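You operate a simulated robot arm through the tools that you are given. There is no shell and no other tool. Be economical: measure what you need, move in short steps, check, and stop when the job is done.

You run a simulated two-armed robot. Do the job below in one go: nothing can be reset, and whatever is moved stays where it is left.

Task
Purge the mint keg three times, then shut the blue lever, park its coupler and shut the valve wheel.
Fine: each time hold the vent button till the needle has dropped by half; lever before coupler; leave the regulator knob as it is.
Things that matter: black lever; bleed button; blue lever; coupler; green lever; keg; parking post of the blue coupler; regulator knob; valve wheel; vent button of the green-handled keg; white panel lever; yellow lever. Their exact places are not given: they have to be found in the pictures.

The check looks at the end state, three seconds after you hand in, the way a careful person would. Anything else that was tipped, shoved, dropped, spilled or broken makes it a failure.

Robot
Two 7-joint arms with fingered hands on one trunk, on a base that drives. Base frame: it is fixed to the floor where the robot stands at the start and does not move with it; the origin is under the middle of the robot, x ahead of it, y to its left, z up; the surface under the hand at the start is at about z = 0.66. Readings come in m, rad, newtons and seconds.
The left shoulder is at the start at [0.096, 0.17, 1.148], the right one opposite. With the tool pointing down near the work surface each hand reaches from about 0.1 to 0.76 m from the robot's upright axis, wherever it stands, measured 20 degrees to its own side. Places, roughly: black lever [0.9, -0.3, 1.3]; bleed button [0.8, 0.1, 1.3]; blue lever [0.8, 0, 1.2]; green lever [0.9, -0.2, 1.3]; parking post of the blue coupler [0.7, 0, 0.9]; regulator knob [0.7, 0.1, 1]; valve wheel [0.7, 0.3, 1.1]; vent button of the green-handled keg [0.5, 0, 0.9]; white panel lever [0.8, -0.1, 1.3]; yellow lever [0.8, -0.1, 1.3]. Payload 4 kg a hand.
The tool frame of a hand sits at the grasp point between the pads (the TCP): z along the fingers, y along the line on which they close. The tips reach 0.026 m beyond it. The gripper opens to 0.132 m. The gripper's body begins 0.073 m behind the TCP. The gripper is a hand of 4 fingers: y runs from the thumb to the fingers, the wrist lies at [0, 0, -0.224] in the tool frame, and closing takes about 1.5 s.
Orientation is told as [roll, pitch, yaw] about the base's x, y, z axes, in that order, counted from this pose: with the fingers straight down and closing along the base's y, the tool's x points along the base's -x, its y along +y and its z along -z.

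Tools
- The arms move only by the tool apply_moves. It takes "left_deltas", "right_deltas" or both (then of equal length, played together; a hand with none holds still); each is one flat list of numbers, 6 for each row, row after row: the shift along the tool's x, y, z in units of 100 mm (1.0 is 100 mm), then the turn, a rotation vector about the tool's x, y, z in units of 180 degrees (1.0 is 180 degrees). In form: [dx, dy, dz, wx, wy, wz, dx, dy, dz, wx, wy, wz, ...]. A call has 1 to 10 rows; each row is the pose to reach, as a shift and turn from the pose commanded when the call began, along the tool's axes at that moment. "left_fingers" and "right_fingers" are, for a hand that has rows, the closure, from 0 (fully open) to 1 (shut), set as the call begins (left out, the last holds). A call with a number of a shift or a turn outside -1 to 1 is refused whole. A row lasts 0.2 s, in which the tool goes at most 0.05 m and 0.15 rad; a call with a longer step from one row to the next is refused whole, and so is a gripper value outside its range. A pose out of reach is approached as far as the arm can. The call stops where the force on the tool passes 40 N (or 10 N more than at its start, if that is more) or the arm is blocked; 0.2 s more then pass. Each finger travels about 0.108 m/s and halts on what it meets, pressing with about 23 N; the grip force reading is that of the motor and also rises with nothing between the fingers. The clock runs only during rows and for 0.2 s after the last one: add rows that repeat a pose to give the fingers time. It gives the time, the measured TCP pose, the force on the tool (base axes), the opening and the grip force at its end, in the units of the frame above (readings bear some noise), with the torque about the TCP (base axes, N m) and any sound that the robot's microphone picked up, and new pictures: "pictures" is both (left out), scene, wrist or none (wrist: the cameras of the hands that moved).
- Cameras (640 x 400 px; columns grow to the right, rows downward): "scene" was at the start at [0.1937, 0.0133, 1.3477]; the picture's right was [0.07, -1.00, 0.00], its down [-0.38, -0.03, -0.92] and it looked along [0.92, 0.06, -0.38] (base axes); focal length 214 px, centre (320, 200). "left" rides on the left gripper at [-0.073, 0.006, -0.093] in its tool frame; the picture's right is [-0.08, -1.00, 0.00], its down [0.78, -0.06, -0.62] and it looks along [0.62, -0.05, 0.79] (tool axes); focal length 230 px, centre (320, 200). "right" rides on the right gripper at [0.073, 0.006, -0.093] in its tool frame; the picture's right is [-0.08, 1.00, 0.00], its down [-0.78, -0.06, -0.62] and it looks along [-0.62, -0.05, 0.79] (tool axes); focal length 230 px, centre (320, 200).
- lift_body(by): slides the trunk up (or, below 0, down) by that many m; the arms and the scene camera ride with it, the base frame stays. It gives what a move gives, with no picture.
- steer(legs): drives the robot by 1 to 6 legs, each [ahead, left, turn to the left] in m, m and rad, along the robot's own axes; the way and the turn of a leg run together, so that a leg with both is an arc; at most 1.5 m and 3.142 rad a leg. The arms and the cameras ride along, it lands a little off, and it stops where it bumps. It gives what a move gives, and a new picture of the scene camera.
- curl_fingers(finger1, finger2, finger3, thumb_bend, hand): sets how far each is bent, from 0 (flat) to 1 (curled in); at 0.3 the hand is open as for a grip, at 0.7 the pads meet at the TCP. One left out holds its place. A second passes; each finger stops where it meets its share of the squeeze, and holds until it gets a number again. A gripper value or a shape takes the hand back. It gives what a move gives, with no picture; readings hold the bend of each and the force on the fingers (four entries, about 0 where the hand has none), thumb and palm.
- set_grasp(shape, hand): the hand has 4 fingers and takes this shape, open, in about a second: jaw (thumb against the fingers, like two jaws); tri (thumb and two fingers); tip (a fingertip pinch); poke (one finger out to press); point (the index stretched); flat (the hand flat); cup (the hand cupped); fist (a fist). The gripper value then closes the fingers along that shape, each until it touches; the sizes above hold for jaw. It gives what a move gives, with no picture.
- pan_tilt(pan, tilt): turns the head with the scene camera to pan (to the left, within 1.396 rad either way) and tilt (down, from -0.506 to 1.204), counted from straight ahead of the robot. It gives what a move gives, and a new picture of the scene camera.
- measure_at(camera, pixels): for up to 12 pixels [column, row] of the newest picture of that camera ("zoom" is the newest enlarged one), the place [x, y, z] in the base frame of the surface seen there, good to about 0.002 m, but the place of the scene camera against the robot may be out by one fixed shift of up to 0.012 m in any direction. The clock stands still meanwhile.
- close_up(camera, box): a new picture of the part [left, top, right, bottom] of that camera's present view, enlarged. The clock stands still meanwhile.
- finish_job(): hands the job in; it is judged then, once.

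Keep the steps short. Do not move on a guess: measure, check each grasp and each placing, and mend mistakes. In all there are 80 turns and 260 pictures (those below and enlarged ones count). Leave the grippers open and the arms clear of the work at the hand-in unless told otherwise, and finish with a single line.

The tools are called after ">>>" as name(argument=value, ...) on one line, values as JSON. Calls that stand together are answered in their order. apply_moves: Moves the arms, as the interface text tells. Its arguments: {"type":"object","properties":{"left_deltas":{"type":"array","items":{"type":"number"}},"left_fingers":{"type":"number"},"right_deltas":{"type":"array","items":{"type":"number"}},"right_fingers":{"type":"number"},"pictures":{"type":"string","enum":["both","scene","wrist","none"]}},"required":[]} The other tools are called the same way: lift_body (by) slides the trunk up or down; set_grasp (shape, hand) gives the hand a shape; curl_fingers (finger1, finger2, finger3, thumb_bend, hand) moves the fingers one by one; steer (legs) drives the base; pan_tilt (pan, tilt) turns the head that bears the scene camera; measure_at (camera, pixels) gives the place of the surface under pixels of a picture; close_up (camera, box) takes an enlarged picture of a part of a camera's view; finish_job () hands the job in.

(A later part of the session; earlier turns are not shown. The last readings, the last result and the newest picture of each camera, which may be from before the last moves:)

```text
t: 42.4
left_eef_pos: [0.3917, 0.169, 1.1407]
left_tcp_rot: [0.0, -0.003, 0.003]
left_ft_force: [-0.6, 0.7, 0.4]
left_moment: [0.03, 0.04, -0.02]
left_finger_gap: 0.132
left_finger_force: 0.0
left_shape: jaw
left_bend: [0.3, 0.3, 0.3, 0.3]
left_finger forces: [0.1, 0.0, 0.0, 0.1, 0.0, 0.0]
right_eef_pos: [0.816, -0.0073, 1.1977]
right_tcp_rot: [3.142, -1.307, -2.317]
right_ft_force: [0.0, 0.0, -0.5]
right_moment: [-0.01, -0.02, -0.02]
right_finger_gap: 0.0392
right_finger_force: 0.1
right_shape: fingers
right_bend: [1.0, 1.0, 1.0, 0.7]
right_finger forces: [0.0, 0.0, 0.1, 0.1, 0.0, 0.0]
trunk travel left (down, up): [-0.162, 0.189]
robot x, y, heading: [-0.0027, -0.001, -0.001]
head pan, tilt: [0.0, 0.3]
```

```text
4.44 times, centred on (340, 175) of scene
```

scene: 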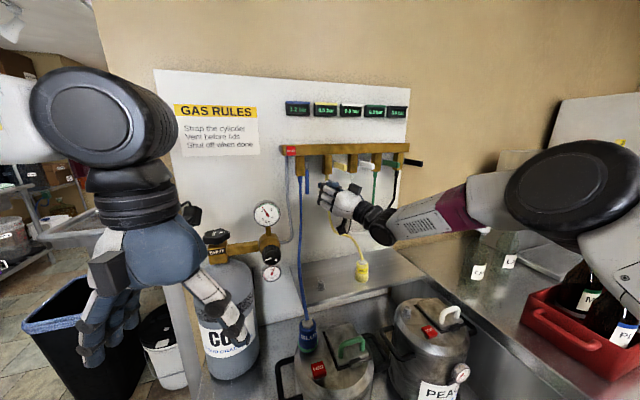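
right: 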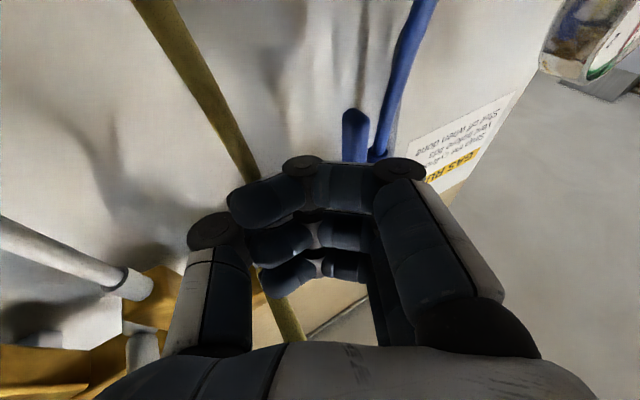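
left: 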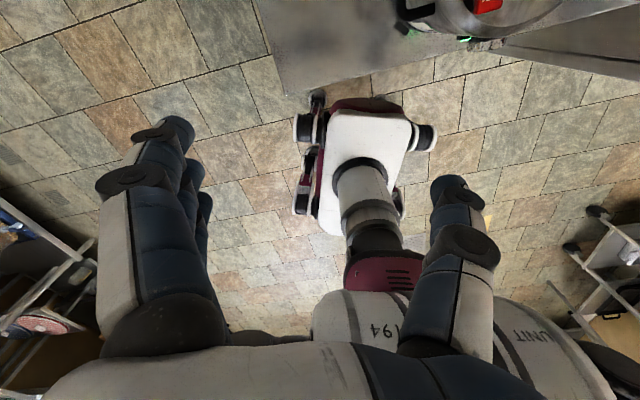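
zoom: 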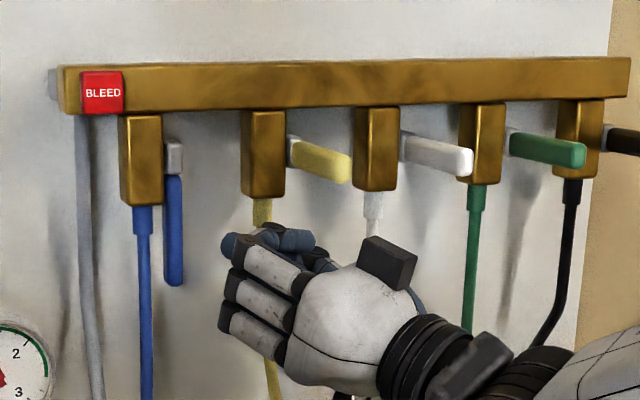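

No contact so far. Another 41 mm brings the thumb tip behind the handle.

>>> apply_moves(right_deltas=[0.036, 0, 0.132, 0, 0, 0, 0.072, 0, 0.263, 0, 0, 0, 0.1078, 0, 0.395, 0, 0, 0, 0.1078, 0, 0.395, 0, 0, 0], pictures="both")

>>> close_up(camera="scene", box=[280, 130, 400, 220])

```text
t: 43.4
left_eef_pos: [0.3922, 0.1696, 1.1391]
left_tcp_rot: [0.001, -0.002, 0.006]
left_ft_force: [-0.3, -0.3, 0.7]
left_moment: [0.01, -0.01, -0.02]
left_finger_gap: 0.1319
left_finger_force: 0.1
left_shape: jaw
left_bend: [0.3, 0.3, 0.3, 0.3]
left_finger forces: [0.0, 0.1, 0.0, 0.0, 0.0, 0.0]
right_eef_pos: [0.8451, 0.023, 1.1985]
right_tcp_rot: [3.141, -1.306, -2.32]
right_ft_force: [-0.3, 0.2, 0.2]
right_moment: [0.01, -0.05, 0.0]
right_finger_gap: 0.0388
right_finger_force: 0.0
right_shape: fingers
right_bend: [1.0, 1.0, 1.0, 0.7]
right_finger forces: [0.0, 0.0, 0.1, 0.0, 0.0, 0.0]
trunk travel left (down, up): [-0.162, 0.189]
robot x, y, heading: [0.0002, 0.0002, -0.004]
head pan, tilt: [0.0, 0.3]
```

scene: 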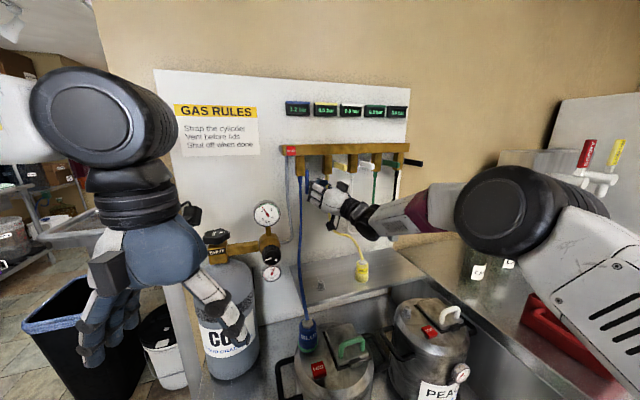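
right: 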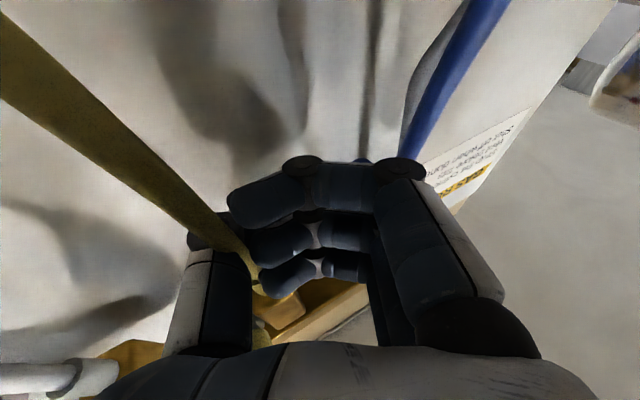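

```text
4.44 times, centred on (340, 175) of scene
```

zoom: 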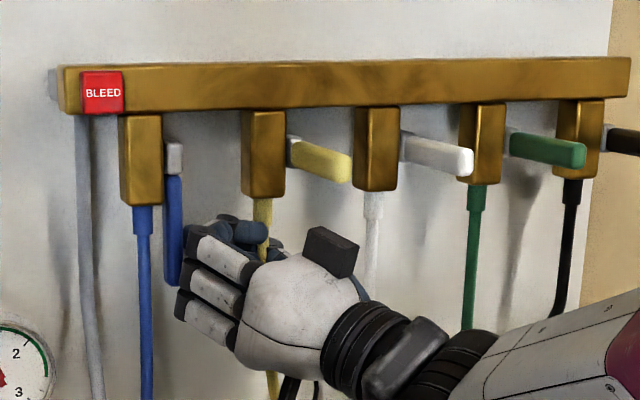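

The thumb tip is now ~32 mm behind the handle plane, about 11 mm right of it. I shift 10 mm left so the tip lies behind the handle.

>>> apply_moves(right_deltas=[0.01, 0.037, 0.036, 0, 0, 0, 0.0195, 0.073, 0.0716, 0, 0, 0], pictures="none")

>>> close_up(camera="scene", box=[285, 140, 345, 200])

```text
t: 44.0
left_eef_pos: [0.3916, 0.1672, 1.1395]
left_tcp_rot: [0.0, -0.001, 0.004]
left_ft_force: [0.9, -0.7, -0.1]
left_moment: [-0.03, 0.01, 0.0]
left_finger_gap: 0.1322
left_finger_force: 0.1
left_shape: jaw
left_bend: [0.3, 0.3, 0.3, 0.3]
left_finger forces: [0.1, 0.0, 0.0, 0.1, 0.0, 0.0]
right_eef_pos: [0.8447, 0.0309, 1.1968]
right_tcp_rot: [3.136, -1.307, -2.316]
right_ft_force: [-3.2, -10.8, -1.1]
right_moment: [-0.13, 0.0, 0.26]
right_finger_gap: 0.0397
right_finger_force: 6.0
right_shape: fingers
right_bend: [1.0, 1.0, 1.0, 0.7]
right_finger forces: [2.2, 9.9, 0.0, 0.1, 0.0, 0.0]
trunk travel left (down, up): [-0.162, 0.189]
robot x, y, heading: [-0.0018, -0.0016, -0.007]
head pan, tilt: [0.0, 0.3]
```

```text
6.67 times, centred on (315, 170) of scene
```

zoom: 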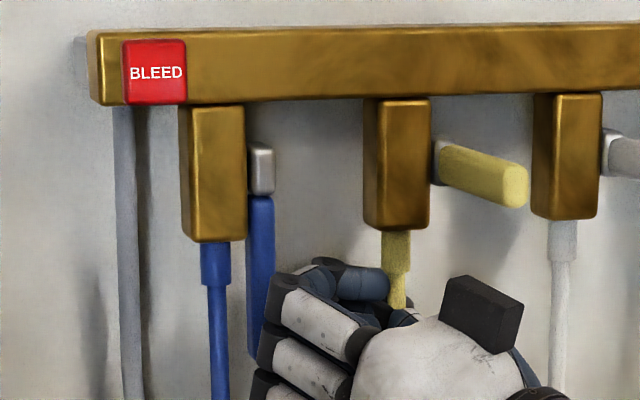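

Curled fingers touch the front of the handle (10 N), so it is nested between thumb (behind) and fingers. I back off 4 mm, go 8 mm down, then pull out along the panel normal ~45 mm.

>>> apply_moves(right_deltas=[0.0667, 0, -0.0596, 0, 0, 0, 0.038, 0.054, -0.154, 0, 0, 0, 0.01, 0.108, -0.248, 0, 0, 0, -0.019, 0.162, -0.342, 0, 0, 0, -0.047, 0.2165, -0.437, 0, 0, 0], pictures="wrist")

>>> close_up(camera="scene", box=[285, 140, 345, 200])

```text
t: 45.2
left_eef_pos: [0.3933, 0.17, 1.1385]
left_tcp_rot: [-0.002, 0.0, 0.006]
left_ft_force: [-0.4, 0.1, 0.7]
left_moment: [-0.03, -0.01, 0.01]
left_finger_gap: 0.1318
left_finger_force: 0.0
left_shape: jaw
left_bend: [0.3, 0.3, 0.3, 0.3]
left_finger forces: [0.0, 0.1, 0.1, 0.0, 0.0, 0.0]
right_eef_pos: [0.7984, 0.0182, 1.1897]
right_tcp_rot: [-3.142, -1.305, -2.319]
right_ft_force: [0.3, -0.7, 0.9]
right_moment: [0.03, -0.02, -0.04]
right_finger_gap: 0.0397
right_finger_force: 0.4
right_shape: fingers
right_bend: [1.0, 1.0, 1.0, 0.69]
right_finger forces: [0.1, 0.0, 0.0, 0.1, 1.2, 0.0]
trunk travel left (down, up): [-0.162, 0.189]
robot x, y, heading: [-0.0019, -0.001, -0.002]
head pan, tilt: [0.0, 0.3]
```

right: 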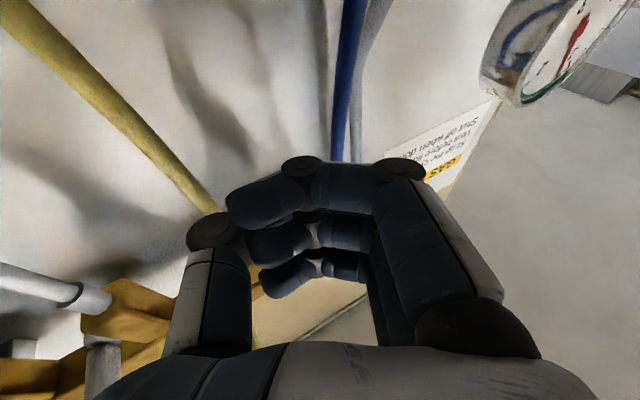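

```text
6.67 times, centred on (315, 170) of scene
```

zoom: 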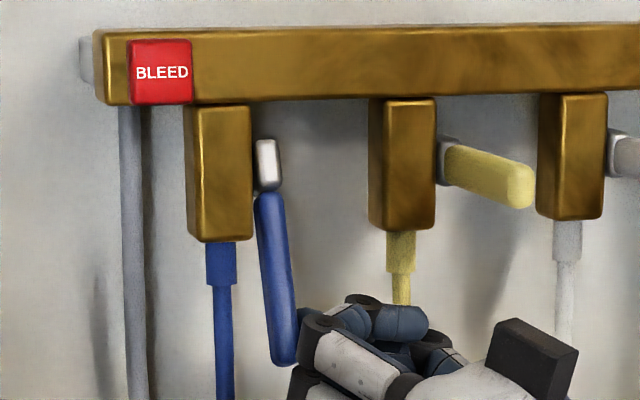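

The handle is following the thumb outward (~25–30°). I carry on along the arc: out and increasingly up.

>>> apply_moves(right_deltas=[-0.1285, 0.0866, -0.128, 0, 0, 0, -0.274, 0.168, -0.243, 0, 0, 0, -0.401, 0.212, -0.29, 0, 0, 0, -0.533, 0.245, -0.318, 0, 0, 0], pictures="none")

>>> close_up(camera="scene", box=[285, 140, 345, 200])

```text
t: 46.2
left_eef_pos: [0.3912, 0.1696, 1.1396]
left_tcp_rot: [0.0, -0.001, 0.004]
left_ft_force: [0.8, 0.1, 1.1]
left_moment: [0.0, 0.0, 0.0]
left_finger_gap: 0.1321
left_finger_force: 0.1
left_shape: jaw
left_bend: [0.3, 0.3, 0.3, 0.3]
left_finger forces: [0.0, 0.0, 0.0, 0.0, 0.1, 0.0]
right_eef_pos: [0.7494, 0.0, 1.235]
right_tcp_rot: [3.139, -1.307, -2.318]
right_ft_force: [0.2, 0.2, 0.2]
right_moment: [0.01, -0.01, 0.01]
right_finger_gap: 0.0393
right_finger_force: 0.0
right_shape: fingers
right_bend: [1.0, 1.0, 1.0, 0.7]
right_finger forces: [0.1, 0.0, 0.0, 0.1, 0.0, 0.0]
trunk travel left (down, up): [-0.162, 0.189]
robot x, y, heading: [-0.002, -0.0031, -0.002]
head pan, tilt: [0.0, 0.3]
```

```text
6.67 times, centred on (315, 170) of scene
```

zoom: 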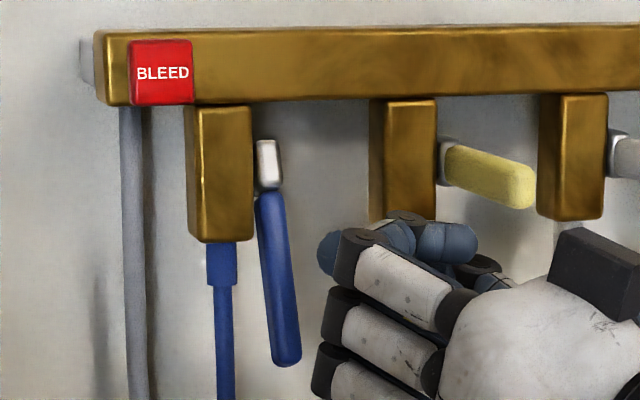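

The thumb slipped off; the handle stays at about 25–30°. I measure it now.

>>> measure_at(camera="zoom", pixels=[[270, 200], [272, 240], [278, 290], [284, 340], [288, 358], [266, 165]])

```text
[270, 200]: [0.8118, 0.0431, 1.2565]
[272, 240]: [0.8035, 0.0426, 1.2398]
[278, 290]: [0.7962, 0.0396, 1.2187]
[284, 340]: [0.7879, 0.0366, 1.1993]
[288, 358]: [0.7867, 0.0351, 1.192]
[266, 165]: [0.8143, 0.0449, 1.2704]
```

φ≈22°, end at z≈1.19. I'll put the thumb under/behind it from below and raise with more upward motion. First I check where the regulator gauge is, since the curled fingers pass near it.

>>> measure_at(camera="scene", pixels=[[266, 214], [279, 214], [266, 201], [272, 245], [280, 240], [290, 225], [302, 225], [268, 257]])

>>> apply_moves(right_deltas=[0.306, 0, -0.083, 0, 0, 0, 0.612, 0, -0.167, 0, 0, 0, 0.917, 0, -0.25, 0, 0, 0], pictures="none")

>>> close_up(camera="scene", box=[240, 140, 400, 260])

```text
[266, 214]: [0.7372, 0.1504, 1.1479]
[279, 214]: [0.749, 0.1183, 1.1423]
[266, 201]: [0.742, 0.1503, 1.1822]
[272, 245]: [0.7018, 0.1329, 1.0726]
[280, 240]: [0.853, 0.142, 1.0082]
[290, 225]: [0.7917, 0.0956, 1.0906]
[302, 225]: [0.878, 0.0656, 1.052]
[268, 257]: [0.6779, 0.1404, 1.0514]
```

```text
t: 47.0
left_eef_pos: [0.3929, 0.1701, 1.1386]
left_tcp_rot: [-0.002, 0.0, 0.005]
left_ft_force: [-0.1, 0.3, 0.4]
left_moment: [0.03, 0.01, 0.02]
left_finger_gap: 0.1318
left_finger_force: 0.0
left_shape: jaw
left_bend: [0.3, 0.3, 0.3, 0.3]
left_finger forces: [0.0, 0.1, 0.1, 0.0, 0.0, 0.1]
right_eef_pos: [0.7483, 0.0, 1.1366]
right_tcp_rot: [3.142, -1.306, -2.319]
right_ft_force: [1.0, -0.3, -0.7]
right_moment: [0.03, -0.02, 0.03]
right_finger_gap: 0.0395
right_finger_force: 0.0
right_shape: fingers
right_bend: [1.0, 1.0, 1.0, 0.7]
right_finger forces: [0.0, 0.1, 0.0, 0.0, 0.0, 0.0]
trunk travel left (down, up): [-0.162, 0.189]
robot x, y, heading: [0.0028, -0.0004, -0.001]
head pan, tilt: [0.0, 0.3]
```

```text
3.33 times, centred on (320, 200) of scene
```

zoom: 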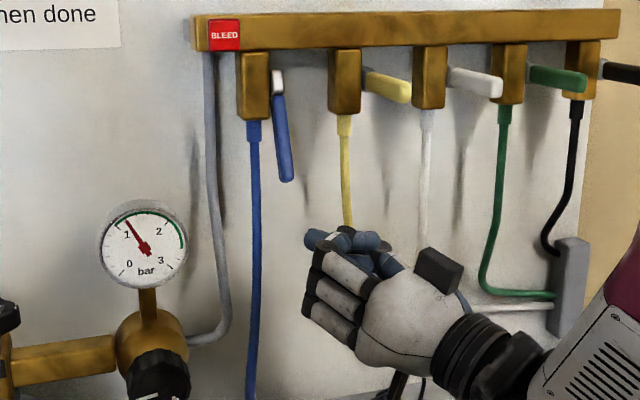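

Clear by ~35 mm of the gauge. Now I move in below the handle (69 mm toward the panel, 6 mm left).

>>> apply_moves(right_deltas=[0.042, -0.071, 0.153, 0, 0, 0, 0.084, -0.1425, 0.3065, 0, 0, 0, 0.126, -0.214, 0.46, 0, 0, 0, 0.1677, -0.285, 0.613, 0, 0, 0], pictures="none")

>>> close_up(camera="scene", box=[270, 140, 370, 220])

```text
t: 48.0
left_eef_pos: [0.3928, 0.1706, 1.1385]
left_tcp_rot: [0.001, 0.0, 0.005]
left_ft_force: [0.2, 0.4, -0.5]
left_moment: [-0.02, -0.01, -0.05]
left_finger_gap: 0.1319
left_finger_force: 0.0
left_shape: jaw
left_bend: [0.3, 0.3, 0.3, 0.3]
left_finger forces: [0.0, 0.0, 0.0, 0.0, 0.0, 0.0]
right_eef_pos: [0.8145, 0.0286, 1.1363]
right_tcp_rot: [3.138, -1.309, -2.316]
right_ft_force: [-0.8, 0.5, -0.1]
right_moment: [-0.01, -0.01, 0.02]
right_finger_gap: 0.0395
right_finger_force: 0.2
right_shape: fingers
right_bend: [1.0, 1.0, 1.0, 0.7]
right_finger forces: [0.1, 0.1, 0.0, 0.1, 0.0, 0.0]
trunk travel left (down, up): [-0.162, 0.189]
robot x, y, heading: [-0.0007, -0.0015, 0.002]
head pan, tilt: [0.0, 0.3]
```

```text
5.00 times, centred on (320, 180) of scene
```

zoom: 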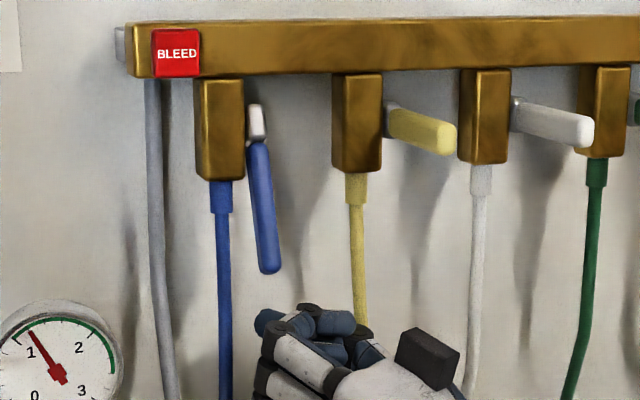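

The thumb tip at (262,320) is under the handle. I raise 53 mm to nest behind it.

>>> apply_moves(right_deltas=[-0.17, 0, 0.0465, 0, 0, 0, -0.34, 0, 0.093, 0, 0, 0, -0.512, 0, 0.14, 0, 0, 0], pictures="none")

>>> close_up(camera="scene", box=[270, 140, 370, 220])

```text
t: 48.8
left_eef_pos: [0.3945, 0.1681, 1.137]
left_tcp_rot: [-0.001, 0.002, 0.003]
left_ft_force: [0.7, 0.1, 0.0]
left_moment: [0.02, -0.04, 0.01]
left_finger_gap: 0.1318
left_finger_force: 0.0
left_shape: jaw
left_bend: [0.3, 0.3, 0.3, 0.3]
left_finger forces: [0.0, 0.1, 0.1, 0.0, 0.0, 0.0]
right_eef_pos: [0.8166, 0.0267, 1.1827]
right_tcp_rot: [3.118, -1.318, -2.297]
right_ft_force: [-9.2, -4.3, -19.7]
right_moment: [0.12, -0.47, 0.05]
right_finger_gap: 0.0394
right_finger_force: 10.3
right_shape: fingers
right_bend: [1.0, 1.0, 1.0, 0.7]
right_finger forces: [0.0, 21.5, 0.1, 0.1, 0.1, 0.0]
trunk travel left (down, up): [-0.162, 0.189]
robot x, y, heading: [0.0021, -0.0015, 0.002]
head pan, tilt: [0.0, 0.3]
```

```text
5.00 times, centred on (320, 180) of scene
```

zoom: 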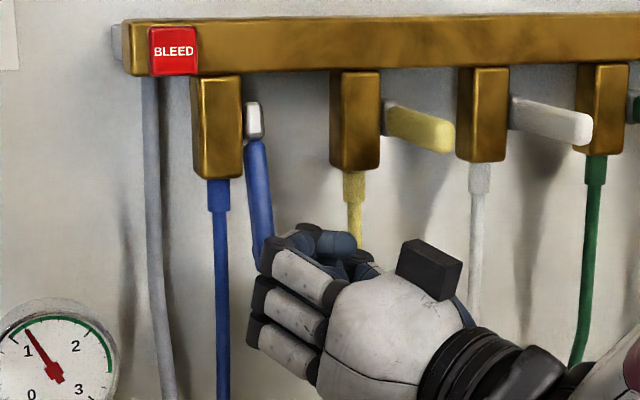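

Finger 2's knuckle meets the handle from the front (21 N), so the curled fingers are in the way. I go back down 50 mm and open the three fingers to 0.4 so only the thumb is near the handle.

>>> apply_moves(right_deltas=[0.17, 0, -0.0465, 0, 0, 0, 0.34, 0, -0.093, 0, 0, 0, 0.512, 0, -0.14, 0, 0, 0], pictures="none")

>>> curl_fingers(hand="right", finger1=0.4, finger2=0.4, finger3=0.4)

>>> close_up(camera="right", box=[0, 0, 640, 400])

>>> close_up(camera="scene", box=[240, 140, 370, 240])

```text
t: 49.6
left_eef_pos: [0.3933, 0.1698, 1.1394]
left_tcp_rot: [0.0, -0.002, 0.005]
left_ft_force: [1.0, 0.2, -0.2]
left_moment: [0.02, 0.0, 0.01]
left_finger_gap: 0.1318
left_finger_force: 0.0
left_shape: jaw
left_bend: [0.3, 0.3, 0.3, 0.3]
left_finger forces: [0.1, 0.1, 0.0, 0.0, 0.1, 0.0]
right_eef_pos: [0.8144, 0.028, 1.1387]
right_tcp_rot: [-3.138, -1.305, -2.322]
right_ft_force: [0.2, -0.2, -0.1]
right_moment: [-0.02, -0.01, 0.03]
right_finger_gap: 0.0394
right_finger_force: 0.1
right_shape: fingers
right_bend: [1.0, 1.0, 1.0, 0.7]
right_finger forces: [0.1, 0.0, 0.0, 0.0, 0.0, 0.1]
trunk travel left (down, up): [-0.162, 0.189]
robot x, y, heading: [0.0016, -0.001, 0.003]
head pan, tilt: [0.0, 0.3]
```

```text
t: 50.6
left_eef_pos: [0.3918, 0.1692, 1.1373]
left_tcp_rot: [0.0, -0.003, 0.006]
left_ft_force: [0.8, 0.2, 0.0]
left_moment: [0.01, -0.02, 0.01]
left_finger_gap: 0.1318
left_finger_force: 0.0
left_shape: jaw
left_bend: [0.3, 0.3, 0.3, 0.3]
left_finger forces: [0.0, 0.0, 0.0, 0.1, 0.1, 0.1]
right_eef_pos: [0.8128, 0.0281, 1.1384]
right_tcp_rot: [3.144, -1.306, -2.32]
right_ft_force: [-0.2, -0.3, -0.3]
right_moment: [-0.02, -0.02, 0.01]
right_finger_gap: 0.0564
right_finger_force: 0.1
right_shape: fingers
right_bend: [0.4, 0.4, 0.4, 0.7]
right_finger forces: [0.0, 0.1, 0.1, 0.0, 0.0, 0.0]
trunk travel left (down, up): [-0.162, 0.189]
robot x, y, heading: [0.0029, -0.001, 0.004]
head pan, tilt: [0.0, 0.3]
```

```text
1.00 times, centred on (320, 200) of right (not enlarged: the box is as wide or as high as the picture)
```

zoom: 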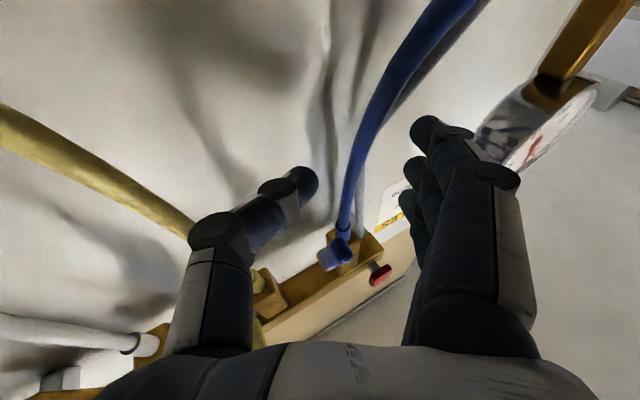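

```text
4.00 times, centred on (305, 190) of scene
```

zoom: 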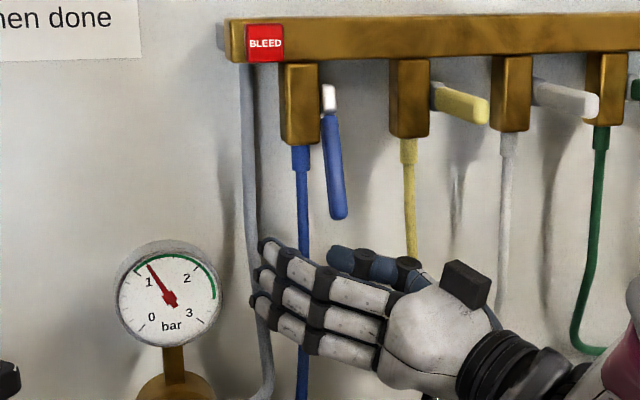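

Now it's clear: the thumb tip at (310,180), fingers open to the other side, handle end (343,250) will come between. I raise 50 mm again.

>>> apply_moves(right_deltas=[-0.17, 0, 0.0465, 0, 0, 0, -0.34, 0, 0.093, 0, 0, 0, -0.483, 0, 0.132, 0, 0, 0], pictures="wrist")

>>> close_up(camera="scene", box=[270, 140, 370, 220])

```text
t: 51.4
left_eef_pos: [0.3928, 0.1695, 1.139]
left_tcp_rot: [0.001, -0.002, 0.004]
left_ft_force: [0.1, -0.3, -0.8]
left_moment: [-0.03, 0.0, -0.02]
left_finger_gap: 0.1319
left_finger_force: 0.1
left_shape: jaw
left_bend: [0.3, 0.3, 0.3, 0.3]
left_finger forces: [0.0, 0.0, 0.0, 0.0, 0.1, 0.0]
right_eef_pos: [0.8138, 0.0278, 1.1889]
right_tcp_rot: [3.142, -1.306, -2.319]
right_ft_force: [-0.8, 1.3, -0.1]
right_moment: [-0.01, 0.03, 0.0]
right_finger_gap: 0.0561
right_finger_force: 0.0
right_shape: fingers
right_bend: [0.4, 0.4, 0.4, 0.7]
right_finger forces: [0.0, 0.0, 0.0, 0.0, 0.0, 0.0]
trunk travel left (down, up): [-0.162, 0.189]
robot x, y, heading: [-0.001, 0.0014, 0.001]
head pan, tilt: [0.0, 0.3]
```

right: 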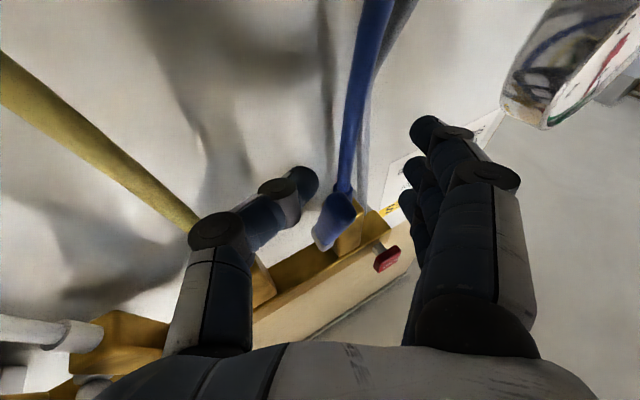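

```text
5.00 times, centred on (320, 180) of scene
```

zoom: 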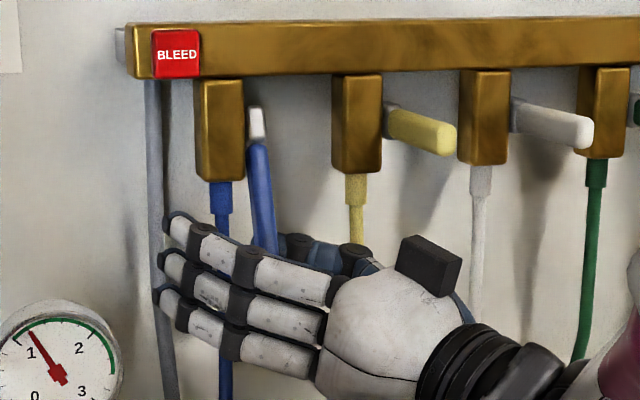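

The handle sits between thumb and fingers with no force. I follow the arc: 40 mm out, 31 mm up in steps.

>>> apply_moves(right_deltas=[-0.065, 0.04, -0.057, 0, 0, 0, -0.13, 0.079, -0.114, 0, 0, 0, -0.218, 0.133, -0.191, 0, 0, 0, -0.31, 0.1635, -0.224, 0, 0, 0, -0.396, 0.192, -0.255, 0, 0, 0], pictures="wrist")

>>> close_up(camera="scene", box=[270, 140, 370, 220])

```text
t: 52.6
left_eef_pos: [0.3919, 0.1704, 1.1388]
left_tcp_rot: [0.0, -0.001, 0.005]
left_ft_force: [0.0, -0.3, 0.1]
left_moment: [0.0, 0.02, -0.01]
left_finger_gap: 0.132
left_finger_force: 0.0
left_shape: jaw
left_bend: [0.3, 0.3, 0.3, 0.3]
left_finger forces: [0.0, 0.0, 0.0, 0.0, 0.0, 0.1]
right_eef_pos: [0.7812, 0.003, 1.219]
right_tcp_rot: [3.096, -1.301, -2.294]
right_ft_force: [0.1, -0.2, 0.1]
right_moment: [-0.01, 0.03, 0.0]
right_finger_gap: 0.0559
right_finger_force: 0.1
right_shape: fingers
right_bend: [0.4, 0.4, 0.4, 0.7]
right_finger forces: [0.1, 0.0, 0.0, 0.1, 0.1, 0.0]
trunk travel left (down, up): [-0.162, 0.189]
robot x, y, heading: [0.0017, -0.0014, -0.0]
head pan, tilt: [0.0, 0.3]
```

right: 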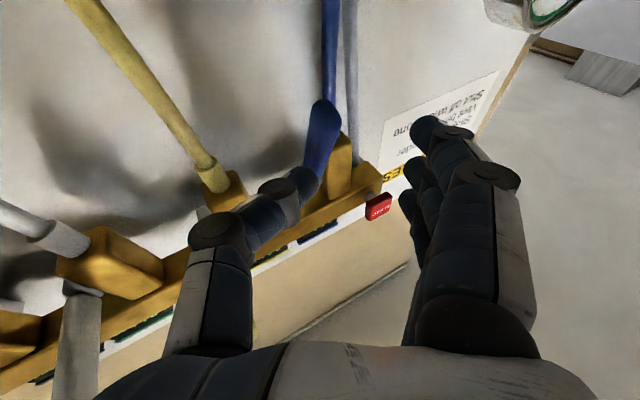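

```text
5.00 times, centred on (320, 180) of scene
```

zoom: 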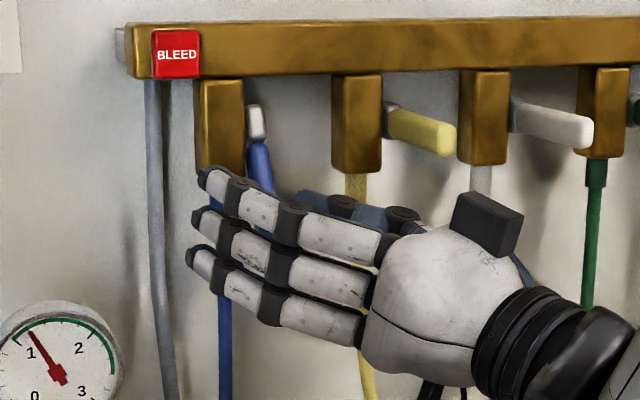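

The hand is 13 mm further right than commanded though no force shows on the tool; I check the whole scene for what the arm may be touching.

>>> close_up(camera="scene", box=[0, 0, 640, 400])

>>> apply_moves(right_deltas=[0, 0, 0, 0, 0, 0, 0, 0, 0, 0, 0, 0], pictures="none")

```text
1.00 times, centred on (320, 200) of scene (not enlarged: the box is as wide or as high as the picture)
```

zoom: 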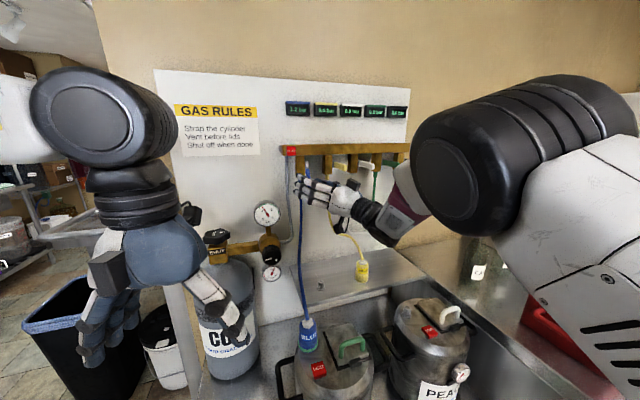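

```text
t: 53.2
left_eef_pos: [0.3926, 0.1713, 1.14]
left_tcp_rot: [0.001, -0.001, 0.005]
left_ft_force: [0.2, 0.2, -0.1]
left_moment: [0.01, 0.0, 0.0]
left_finger_gap: 0.1319
left_finger_force: 0.1
left_shape: jaw
left_bend: [0.3, 0.3, 0.3, 0.3]
left_finger forces: [0.0, 0.0, 0.1, 0.0, 0.0, 0.1]
right_eef_pos: [0.779, 0.0048, 1.2227]
right_tcp_rot: [3.105, -1.296, -2.3]
right_ft_force: [-0.8, 0.0, -0.2]
right_moment: [0.01, 0.0, 0.01]
right_finger_gap: 0.0563
right_finger_force: 0.1
right_shape: fingers
right_bend: [0.4, 0.4, 0.4, 0.7]
right_finger forces: [0.0, 0.0, 0.1, 0.0, 0.0, 0.1]
trunk travel left (down, up): [-0.162, 0.189]
robot x, y, heading: [-0.0011, 0.0024, 0.003]
head pan, tilt: [0.0, 0.3]
```

The arm is still catching up (elbow swinging). I give it 1.2 s more and look.

>>> apply_moves(right_deltas=[0, 0, 0, 0, 0, 0, 0, 0, 0, 0, 0, 0, 0, 0, 0, 0, 0, 0, 0, 0, 0, 0, 0, 0, 0, 0, 0, 0, 0, 0, 0, 0, 0, 0, 0, 0], pictures="wrist")

>>> close_up(camera="scene", box=[270, 140, 370, 220])

```text
t: 54.6
left_eef_pos: [0.3921, 0.1698, 1.1389]
left_tcp_rot: [0.001, -0.002, 0.004]
left_ft_force: [-0.5, 0.2, 0.2]
left_moment: [0.04, 0.0, 0.01]
left_finger_gap: 0.1321
left_finger_force: 0.1
left_shape: jaw
left_bend: [0.3, 0.3, 0.3, 0.3]
left_finger forces: [0.1, 0.1, 0.0, 0.0, 0.0, 0.0]
right_eef_pos: [0.7795, 0.0055, 1.2242]
right_tcp_rot: [3.112, -1.295, -2.303]
right_ft_force: [0.3, -0.1, -0.2]
right_moment: [0.0, 0.01, 0.01]
right_finger_gap: 0.056
right_finger_force: 0.2
right_shape: fingers
right_bend: [0.4, 0.4, 0.4, 0.7]
right_finger forces: [0.1, 0.0, 0.0, 0.0, 0.0, 0.1]
trunk travel left (down, up): [-0.162, 0.189]
robot x, y, heading: [0.0006, 0.0012, -0.002]
head pan, tilt: [0.0, 0.3]
```

right: 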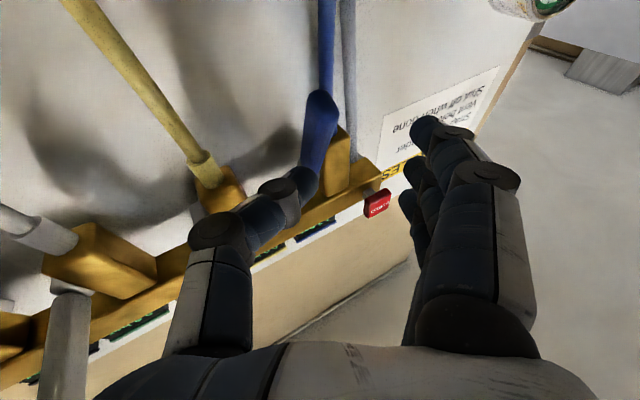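

```text
5.00 times, centred on (320, 180) of scene
```

zoom: 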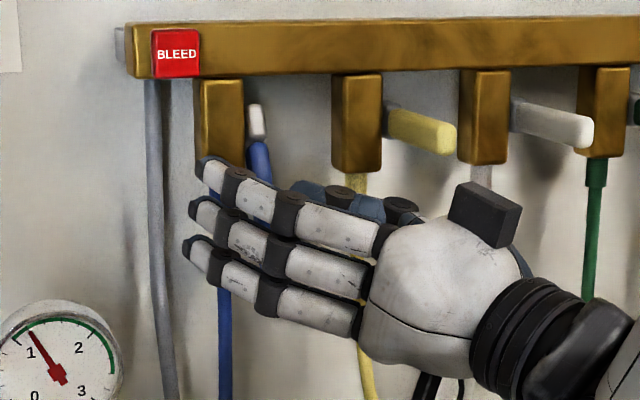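

>>> measure_at(camera="right", pixels=[[321, 98], [322, 110], [319, 140], [315, 165], [312, 185]])

>>> close_up(camera="right", box=[200, 60, 400, 260])

```text
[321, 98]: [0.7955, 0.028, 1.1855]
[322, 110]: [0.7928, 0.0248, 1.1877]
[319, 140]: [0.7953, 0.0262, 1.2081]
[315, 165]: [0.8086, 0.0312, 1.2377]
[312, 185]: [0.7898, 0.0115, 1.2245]
```

```text
2.00 times, centred on (300, 160) of right
```

zoom: 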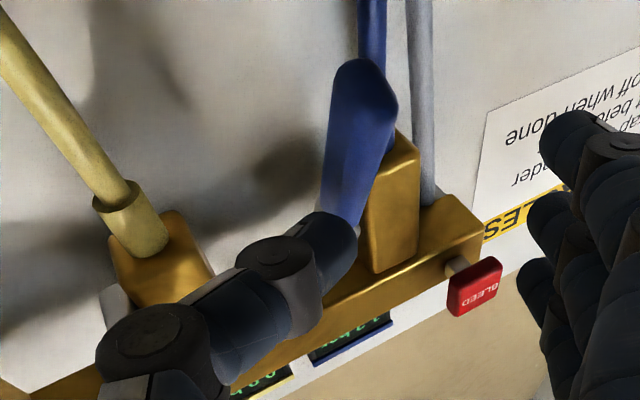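

The thumb slid off to the right (tip at about n=44 mm, u=15 mm). The thumb can hook more if it is curled further. I go down and in again below the handle, then curl the thumb to 0.85 and look.

>>> apply_moves(right_deltas=[0.434, 0, -0.118, 0, 0, 0, 0.815, 0, -0.222, 0, 0, 0, 0.861, -0.096, -0.053, 0, 0, 0, 0.907, -0.192, 0.116, 0, 0, 0, 0.907, -0.192, 0.116, 0, 0, 0], pictures="none")

>>> curl_fingers(hand="right", thumb_bend=0.85)

>>> close_up(camera="right", box=[160, 60, 480, 280])

```text
t: 55.8
left_eef_pos: [0.392, 0.1697, 1.1389]
left_tcp_rot: [0.001, -0.001, 0.004]
left_ft_force: [0.5, 0.3, -0.4]
left_moment: [0.03, -0.03, -0.04]
left_finger_gap: 0.132
left_finger_force: 0.0
left_shape: jaw
left_bend: [0.3, 0.3, 0.3, 0.3]
left_finger forces: [0.0, 0.0, 0.0, 0.0, 0.0, 0.0]
right_eef_pos: [0.8199, 0.013, 1.1419]
right_tcp_rot: [3.14, -1.296, -2.333]
right_ft_force: [-0.2, 0.9, -0.6]
right_moment: [0.0, 0.02, 0.01]
right_finger_gap: 0.0561
right_finger_force: 0.1
right_shape: fingers
right_bend: [0.4, 0.4, 0.4, 0.7]
right_finger forces: [0.1, 0.0, 0.1, 0.1, 0.0, 0.0]
trunk travel left (down, up): [-0.162, 0.189]
robot x, y, heading: [-0.0013, -0.0011, 0.001]
head pan, tilt: [0.0, 0.3]
```

```text
t: 56.8
left_eef_pos: [0.392, 0.1699, 1.1392]
left_tcp_rot: [-0.001, -0.003, 0.006]
left_ft_force: [0.5, 0.1, 0.3]
left_moment: [0.01, 0.02, -0.01]
left_finger_gap: 0.1317
left_finger_force: 0.0
left_shape: jaw
left_bend: [0.3, 0.3, 0.3, 0.3]
left_finger forces: [0.0, 0.0, 0.1, 0.0, 0.1, 0.0]
right_eef_pos: [0.8215, 0.0127, 1.1357]
right_tcp_rot: [3.12, -1.301, -2.317]
right_ft_force: [0.9, -0.8, -0.3]
right_moment: [-0.02, 0.0, 0.0]
right_finger_gap: 0.0393
right_finger_force: 0.1
right_shape: fingers
right_bend: [0.4, 0.4, 0.4, 0.85]
right_finger forces: [0.0, 0.0, 0.1, 0.0, 0.0, 0.0]
trunk travel left (down, up): [-0.162, 0.189]
robot x, y, heading: [-0.0012, 0.0023, -0.0]
head pan, tilt: [0.0, 0.3]
```

```text
1.82 times, centred on (320, 170) of right
```

zoom: 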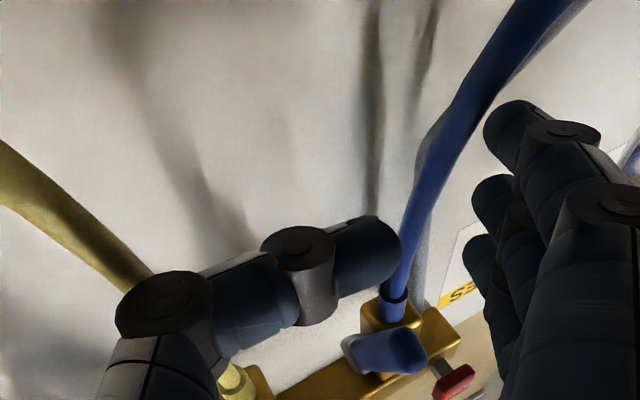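

The thumb now makes a real hook. I measure its surface and the handle end in this picture.

>>> measure_at(camera="zoom", pixels=[[395, 250], [375, 260], [340, 260], [300, 255], [255, 300], [165, 300], [425, 350], [390, 350], [350, 350], [500, 130], [490, 270]])

```text
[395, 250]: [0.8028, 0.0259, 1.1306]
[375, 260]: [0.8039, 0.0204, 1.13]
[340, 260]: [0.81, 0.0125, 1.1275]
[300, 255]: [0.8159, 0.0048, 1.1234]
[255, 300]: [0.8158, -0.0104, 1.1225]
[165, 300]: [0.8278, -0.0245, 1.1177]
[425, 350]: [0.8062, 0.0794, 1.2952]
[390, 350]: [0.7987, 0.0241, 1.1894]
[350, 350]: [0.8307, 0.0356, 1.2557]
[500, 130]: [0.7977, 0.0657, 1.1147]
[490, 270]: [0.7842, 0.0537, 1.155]
```

The curled thumb now lies like a bar parallel to the panel at n≈25 mm. I shift it 18 mm in and 12 mm left, then up 52 mm, so it is behind the handle.

>>> apply_moves(right_deltas=[0.0284, 0.0092, 0.104, 0, 0, 0, 0.0568, 0.0184, 0.2077, 0, 0, 0, -0.11, 0.0184, 0.2537, 0, 0, 0, -0.278, 0.0184, 0.299, 0, 0, 0, -0.445, 0.0184, 0.3447, 0, 0, 0, -0.445, 0.0184, 0.3447, 0, 0, 0], pictures="wrist")

>>> close_up(camera="scene", box=[270, 140, 370, 220])

```text
t: 58.4
left_eef_pos: [0.3918, 0.1708, 1.1399]
left_tcp_rot: [-0.002, -0.001, 0.007]
left_ft_force: [-0.6, 1.3, -0.1]
left_moment: [0.02, -0.03, -0.01]
left_finger_gap: 0.1319
left_finger_force: 0.2
left_shape: jaw
left_bend: [0.3, 0.3, 0.3, 0.3]
left_finger forces: [0.1, 0.0, 0.0, 0.1, 0.0, 0.0]
right_eef_pos: [0.8387, 0.0112, 1.1877]
right_tcp_rot: [3.075, -1.294, -2.3]
right_ft_force: [-3.2, 5.1, 0.0]
right_moment: [-0.03, -0.05, -0.26]
right_finger_gap: 0.0395
right_finger_force: 2.9
right_shape: fingers
right_bend: [0.4, 0.39, 0.38, 0.85]
right_finger forces: [0.0, 2.7, 4.1, 0.0, 0.0, 0.0]
trunk travel left (down, up): [-0.162, 0.189]
robot x, y, heading: [-0.0032, -0.0021, 0.0]
head pan, tilt: [0.0, 0.3]
stopped in row 6 (right hand): the arm was blocked; the commanded pose is now the measured one
```

right: 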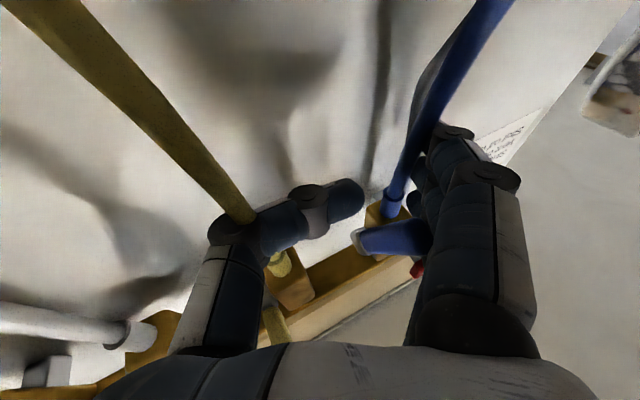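

```text
5.00 times, centred on (320, 180) of scene
```

zoom: 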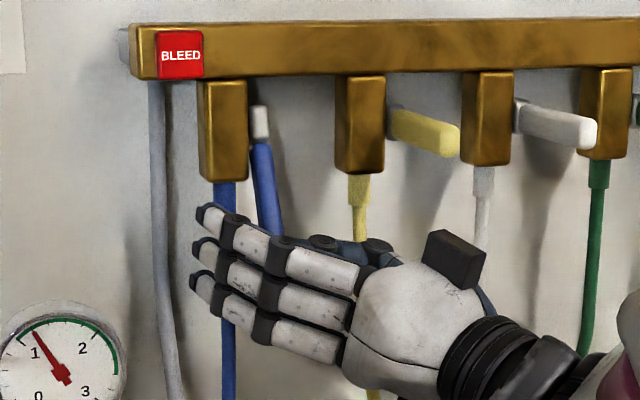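

The controller says the arm was blocked and the hand sits ~19 mm further right than planned, with fingers 2/3 lightly touching the handle. I measure where thumb and handle are, and look around at the arm.

>>> measure_at(camera="right", pixels=[[355, 190], [340, 200], [310, 205], [275, 225], [235, 225], [360, 242], [375, 240], [400, 238], [420, 233], [425, 170], [415, 205], [240, 190]])

>>> pan_tilt(pan=-0.5, tilt=0.35)

```text
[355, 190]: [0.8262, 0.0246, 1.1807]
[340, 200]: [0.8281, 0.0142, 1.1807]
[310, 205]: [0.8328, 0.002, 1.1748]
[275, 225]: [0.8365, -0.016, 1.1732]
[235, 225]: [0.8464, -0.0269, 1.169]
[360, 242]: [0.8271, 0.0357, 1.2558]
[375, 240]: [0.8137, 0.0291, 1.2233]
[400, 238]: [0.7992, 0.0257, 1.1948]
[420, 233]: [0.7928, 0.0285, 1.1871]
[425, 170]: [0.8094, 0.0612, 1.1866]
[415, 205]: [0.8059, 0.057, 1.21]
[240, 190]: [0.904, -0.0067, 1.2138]
```

```text
t: 59.3
left_eef_pos: [0.3929, 0.1704, 1.1392]
left_tcp_rot: [-0.003, -0.002, 0.006]
left_ft_force: [0.3, -0.1, 0.7]
left_moment: [0.0, -0.02, 0.0]
left_finger_gap: 0.1317
left_finger_force: 0.0
left_shape: jaw
left_bend: [0.3, 0.3, 0.3, 0.3]
left_finger forces: [0.0, 0.1, 0.0, 0.1, 0.1, 0.0]
right_eef_pos: [0.8406, 0.0108, 1.1862]
right_tcp_rot: [3.07, -1.297, -2.297]
right_ft_force: [-2.4, 8.7, 1.5]
right_moment: [-0.03, 0.03, -0.37]
right_finger_gap: 0.0395
right_finger_force: 3.5
right_shape: fingers
right_bend: [0.4, 0.39, 0.38, 0.85]
right_finger forces: [0.0, 2.3, 4.8, 0.0, 0.0, 0.0]
trunk travel left (down, up): [-0.162, 0.189]
robot x, y, heading: [-0.0018, -0.0024, 0.002]
head pan, tilt: [-0.499, 0.351]
```

scene: 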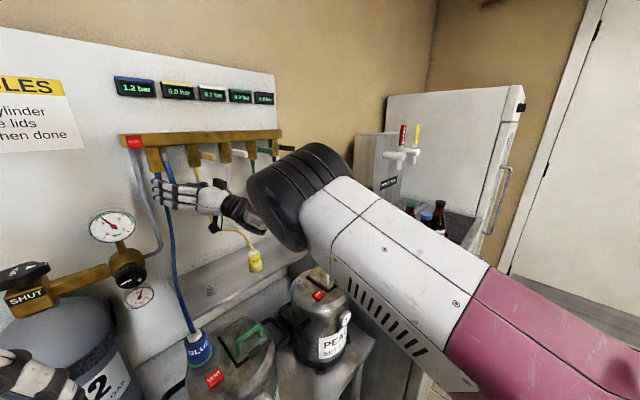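

>>> measure_at(camera="scene", pixels=[[300, 160], [270, 190], [300, 200], [335, 170], [320, 220], [380, 250], [245, 205], [287, 148], [266, 151], [240, 154], [208, 156], [430, 310]])

>>> close_up(camera="scene", box=[110, 110, 350, 260])

```text
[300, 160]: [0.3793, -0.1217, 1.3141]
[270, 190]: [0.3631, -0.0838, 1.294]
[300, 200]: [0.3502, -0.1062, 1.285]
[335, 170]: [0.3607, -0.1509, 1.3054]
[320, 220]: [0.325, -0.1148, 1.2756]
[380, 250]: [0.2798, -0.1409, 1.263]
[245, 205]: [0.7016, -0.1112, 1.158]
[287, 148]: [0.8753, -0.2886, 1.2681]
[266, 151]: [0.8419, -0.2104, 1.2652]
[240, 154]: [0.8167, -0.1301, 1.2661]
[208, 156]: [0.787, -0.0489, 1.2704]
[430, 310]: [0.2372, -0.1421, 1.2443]
```

```text
2.67 times, centred on (230, 185) of scene
```

zoom: 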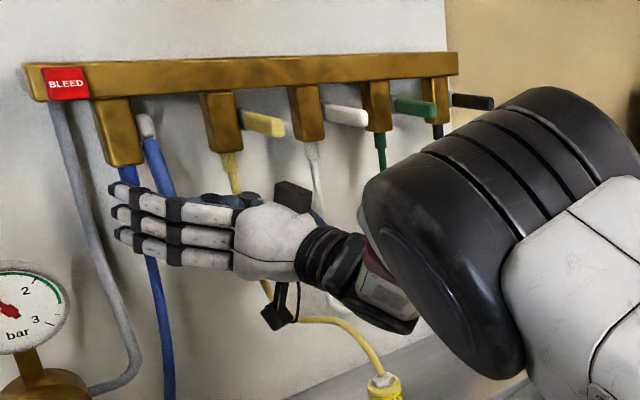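

The elbow has folded up in front of the robot and limits the arm; the levers are all untouched. The handle is between thumb and fingers, but the thumb tip ends ~10 mm short (right). I use the base itself: drive 16 mm left along the panel with the arm fixed.

>>> steer(legs=[[-0.004, 0.016, 0]])

>>> close_up(camera="right", box=[160, 60, 480, 280])

```text
t: 60.2
left_eef_pos: [0.3894, 0.1865, 1.1385]
left_tcp_rot: [-0.002, -0.001, 0.006]
left_ft_force: [-0.7, -0.1, 0.3]
left_moment: [-0.01, -0.01, -0.02]
left_finger_gap: 0.1319
left_finger_force: 0.1
left_shape: jaw
left_bend: [0.3, 0.3, 0.3, 0.3]
left_finger forces: [0.0, 0.0, 0.1, 0.1, 0.0, 0.0]
right_eef_pos: [0.8373, 0.0239, 1.1852]
right_tcp_rot: [3.068, -1.297, -2.295]
right_ft_force: [-0.1, -0.2, -1.1]
right_moment: [-0.01, 0.01, -0.03]
right_finger_gap: 0.0396
right_finger_force: 0.1
right_shape: fingers
right_bend: [0.4, 0.4, 0.4, 0.85]
right_finger forces: [0.0, 0.0, 0.0, 0.0, 0.0, 0.0]
trunk travel left (down, up): [-0.162, 0.189]
robot x, y, heading: [-0.0049, 0.0122, -0.001]
head pan, tilt: [-0.499, 0.351]
```

scene: 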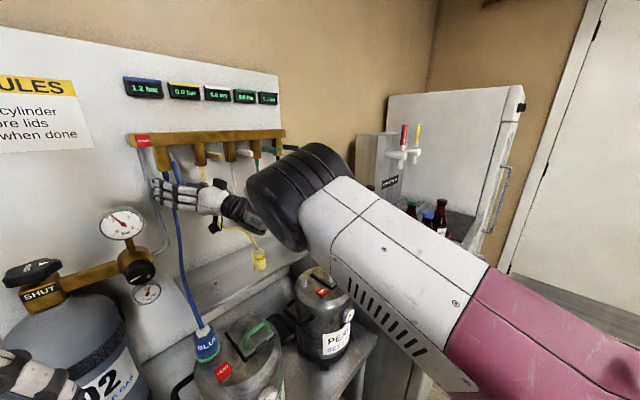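

```text
1.82 times, centred on (320, 170) of right
```

zoom: 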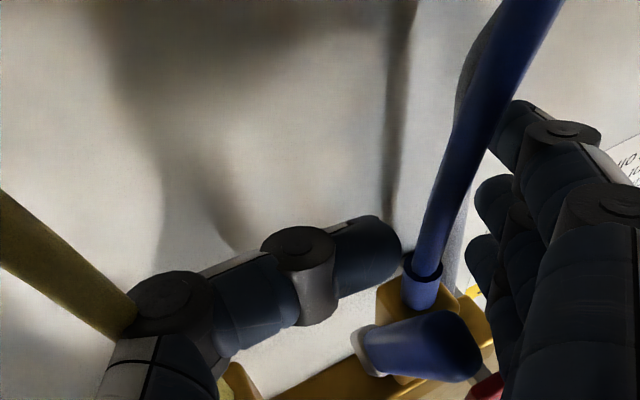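

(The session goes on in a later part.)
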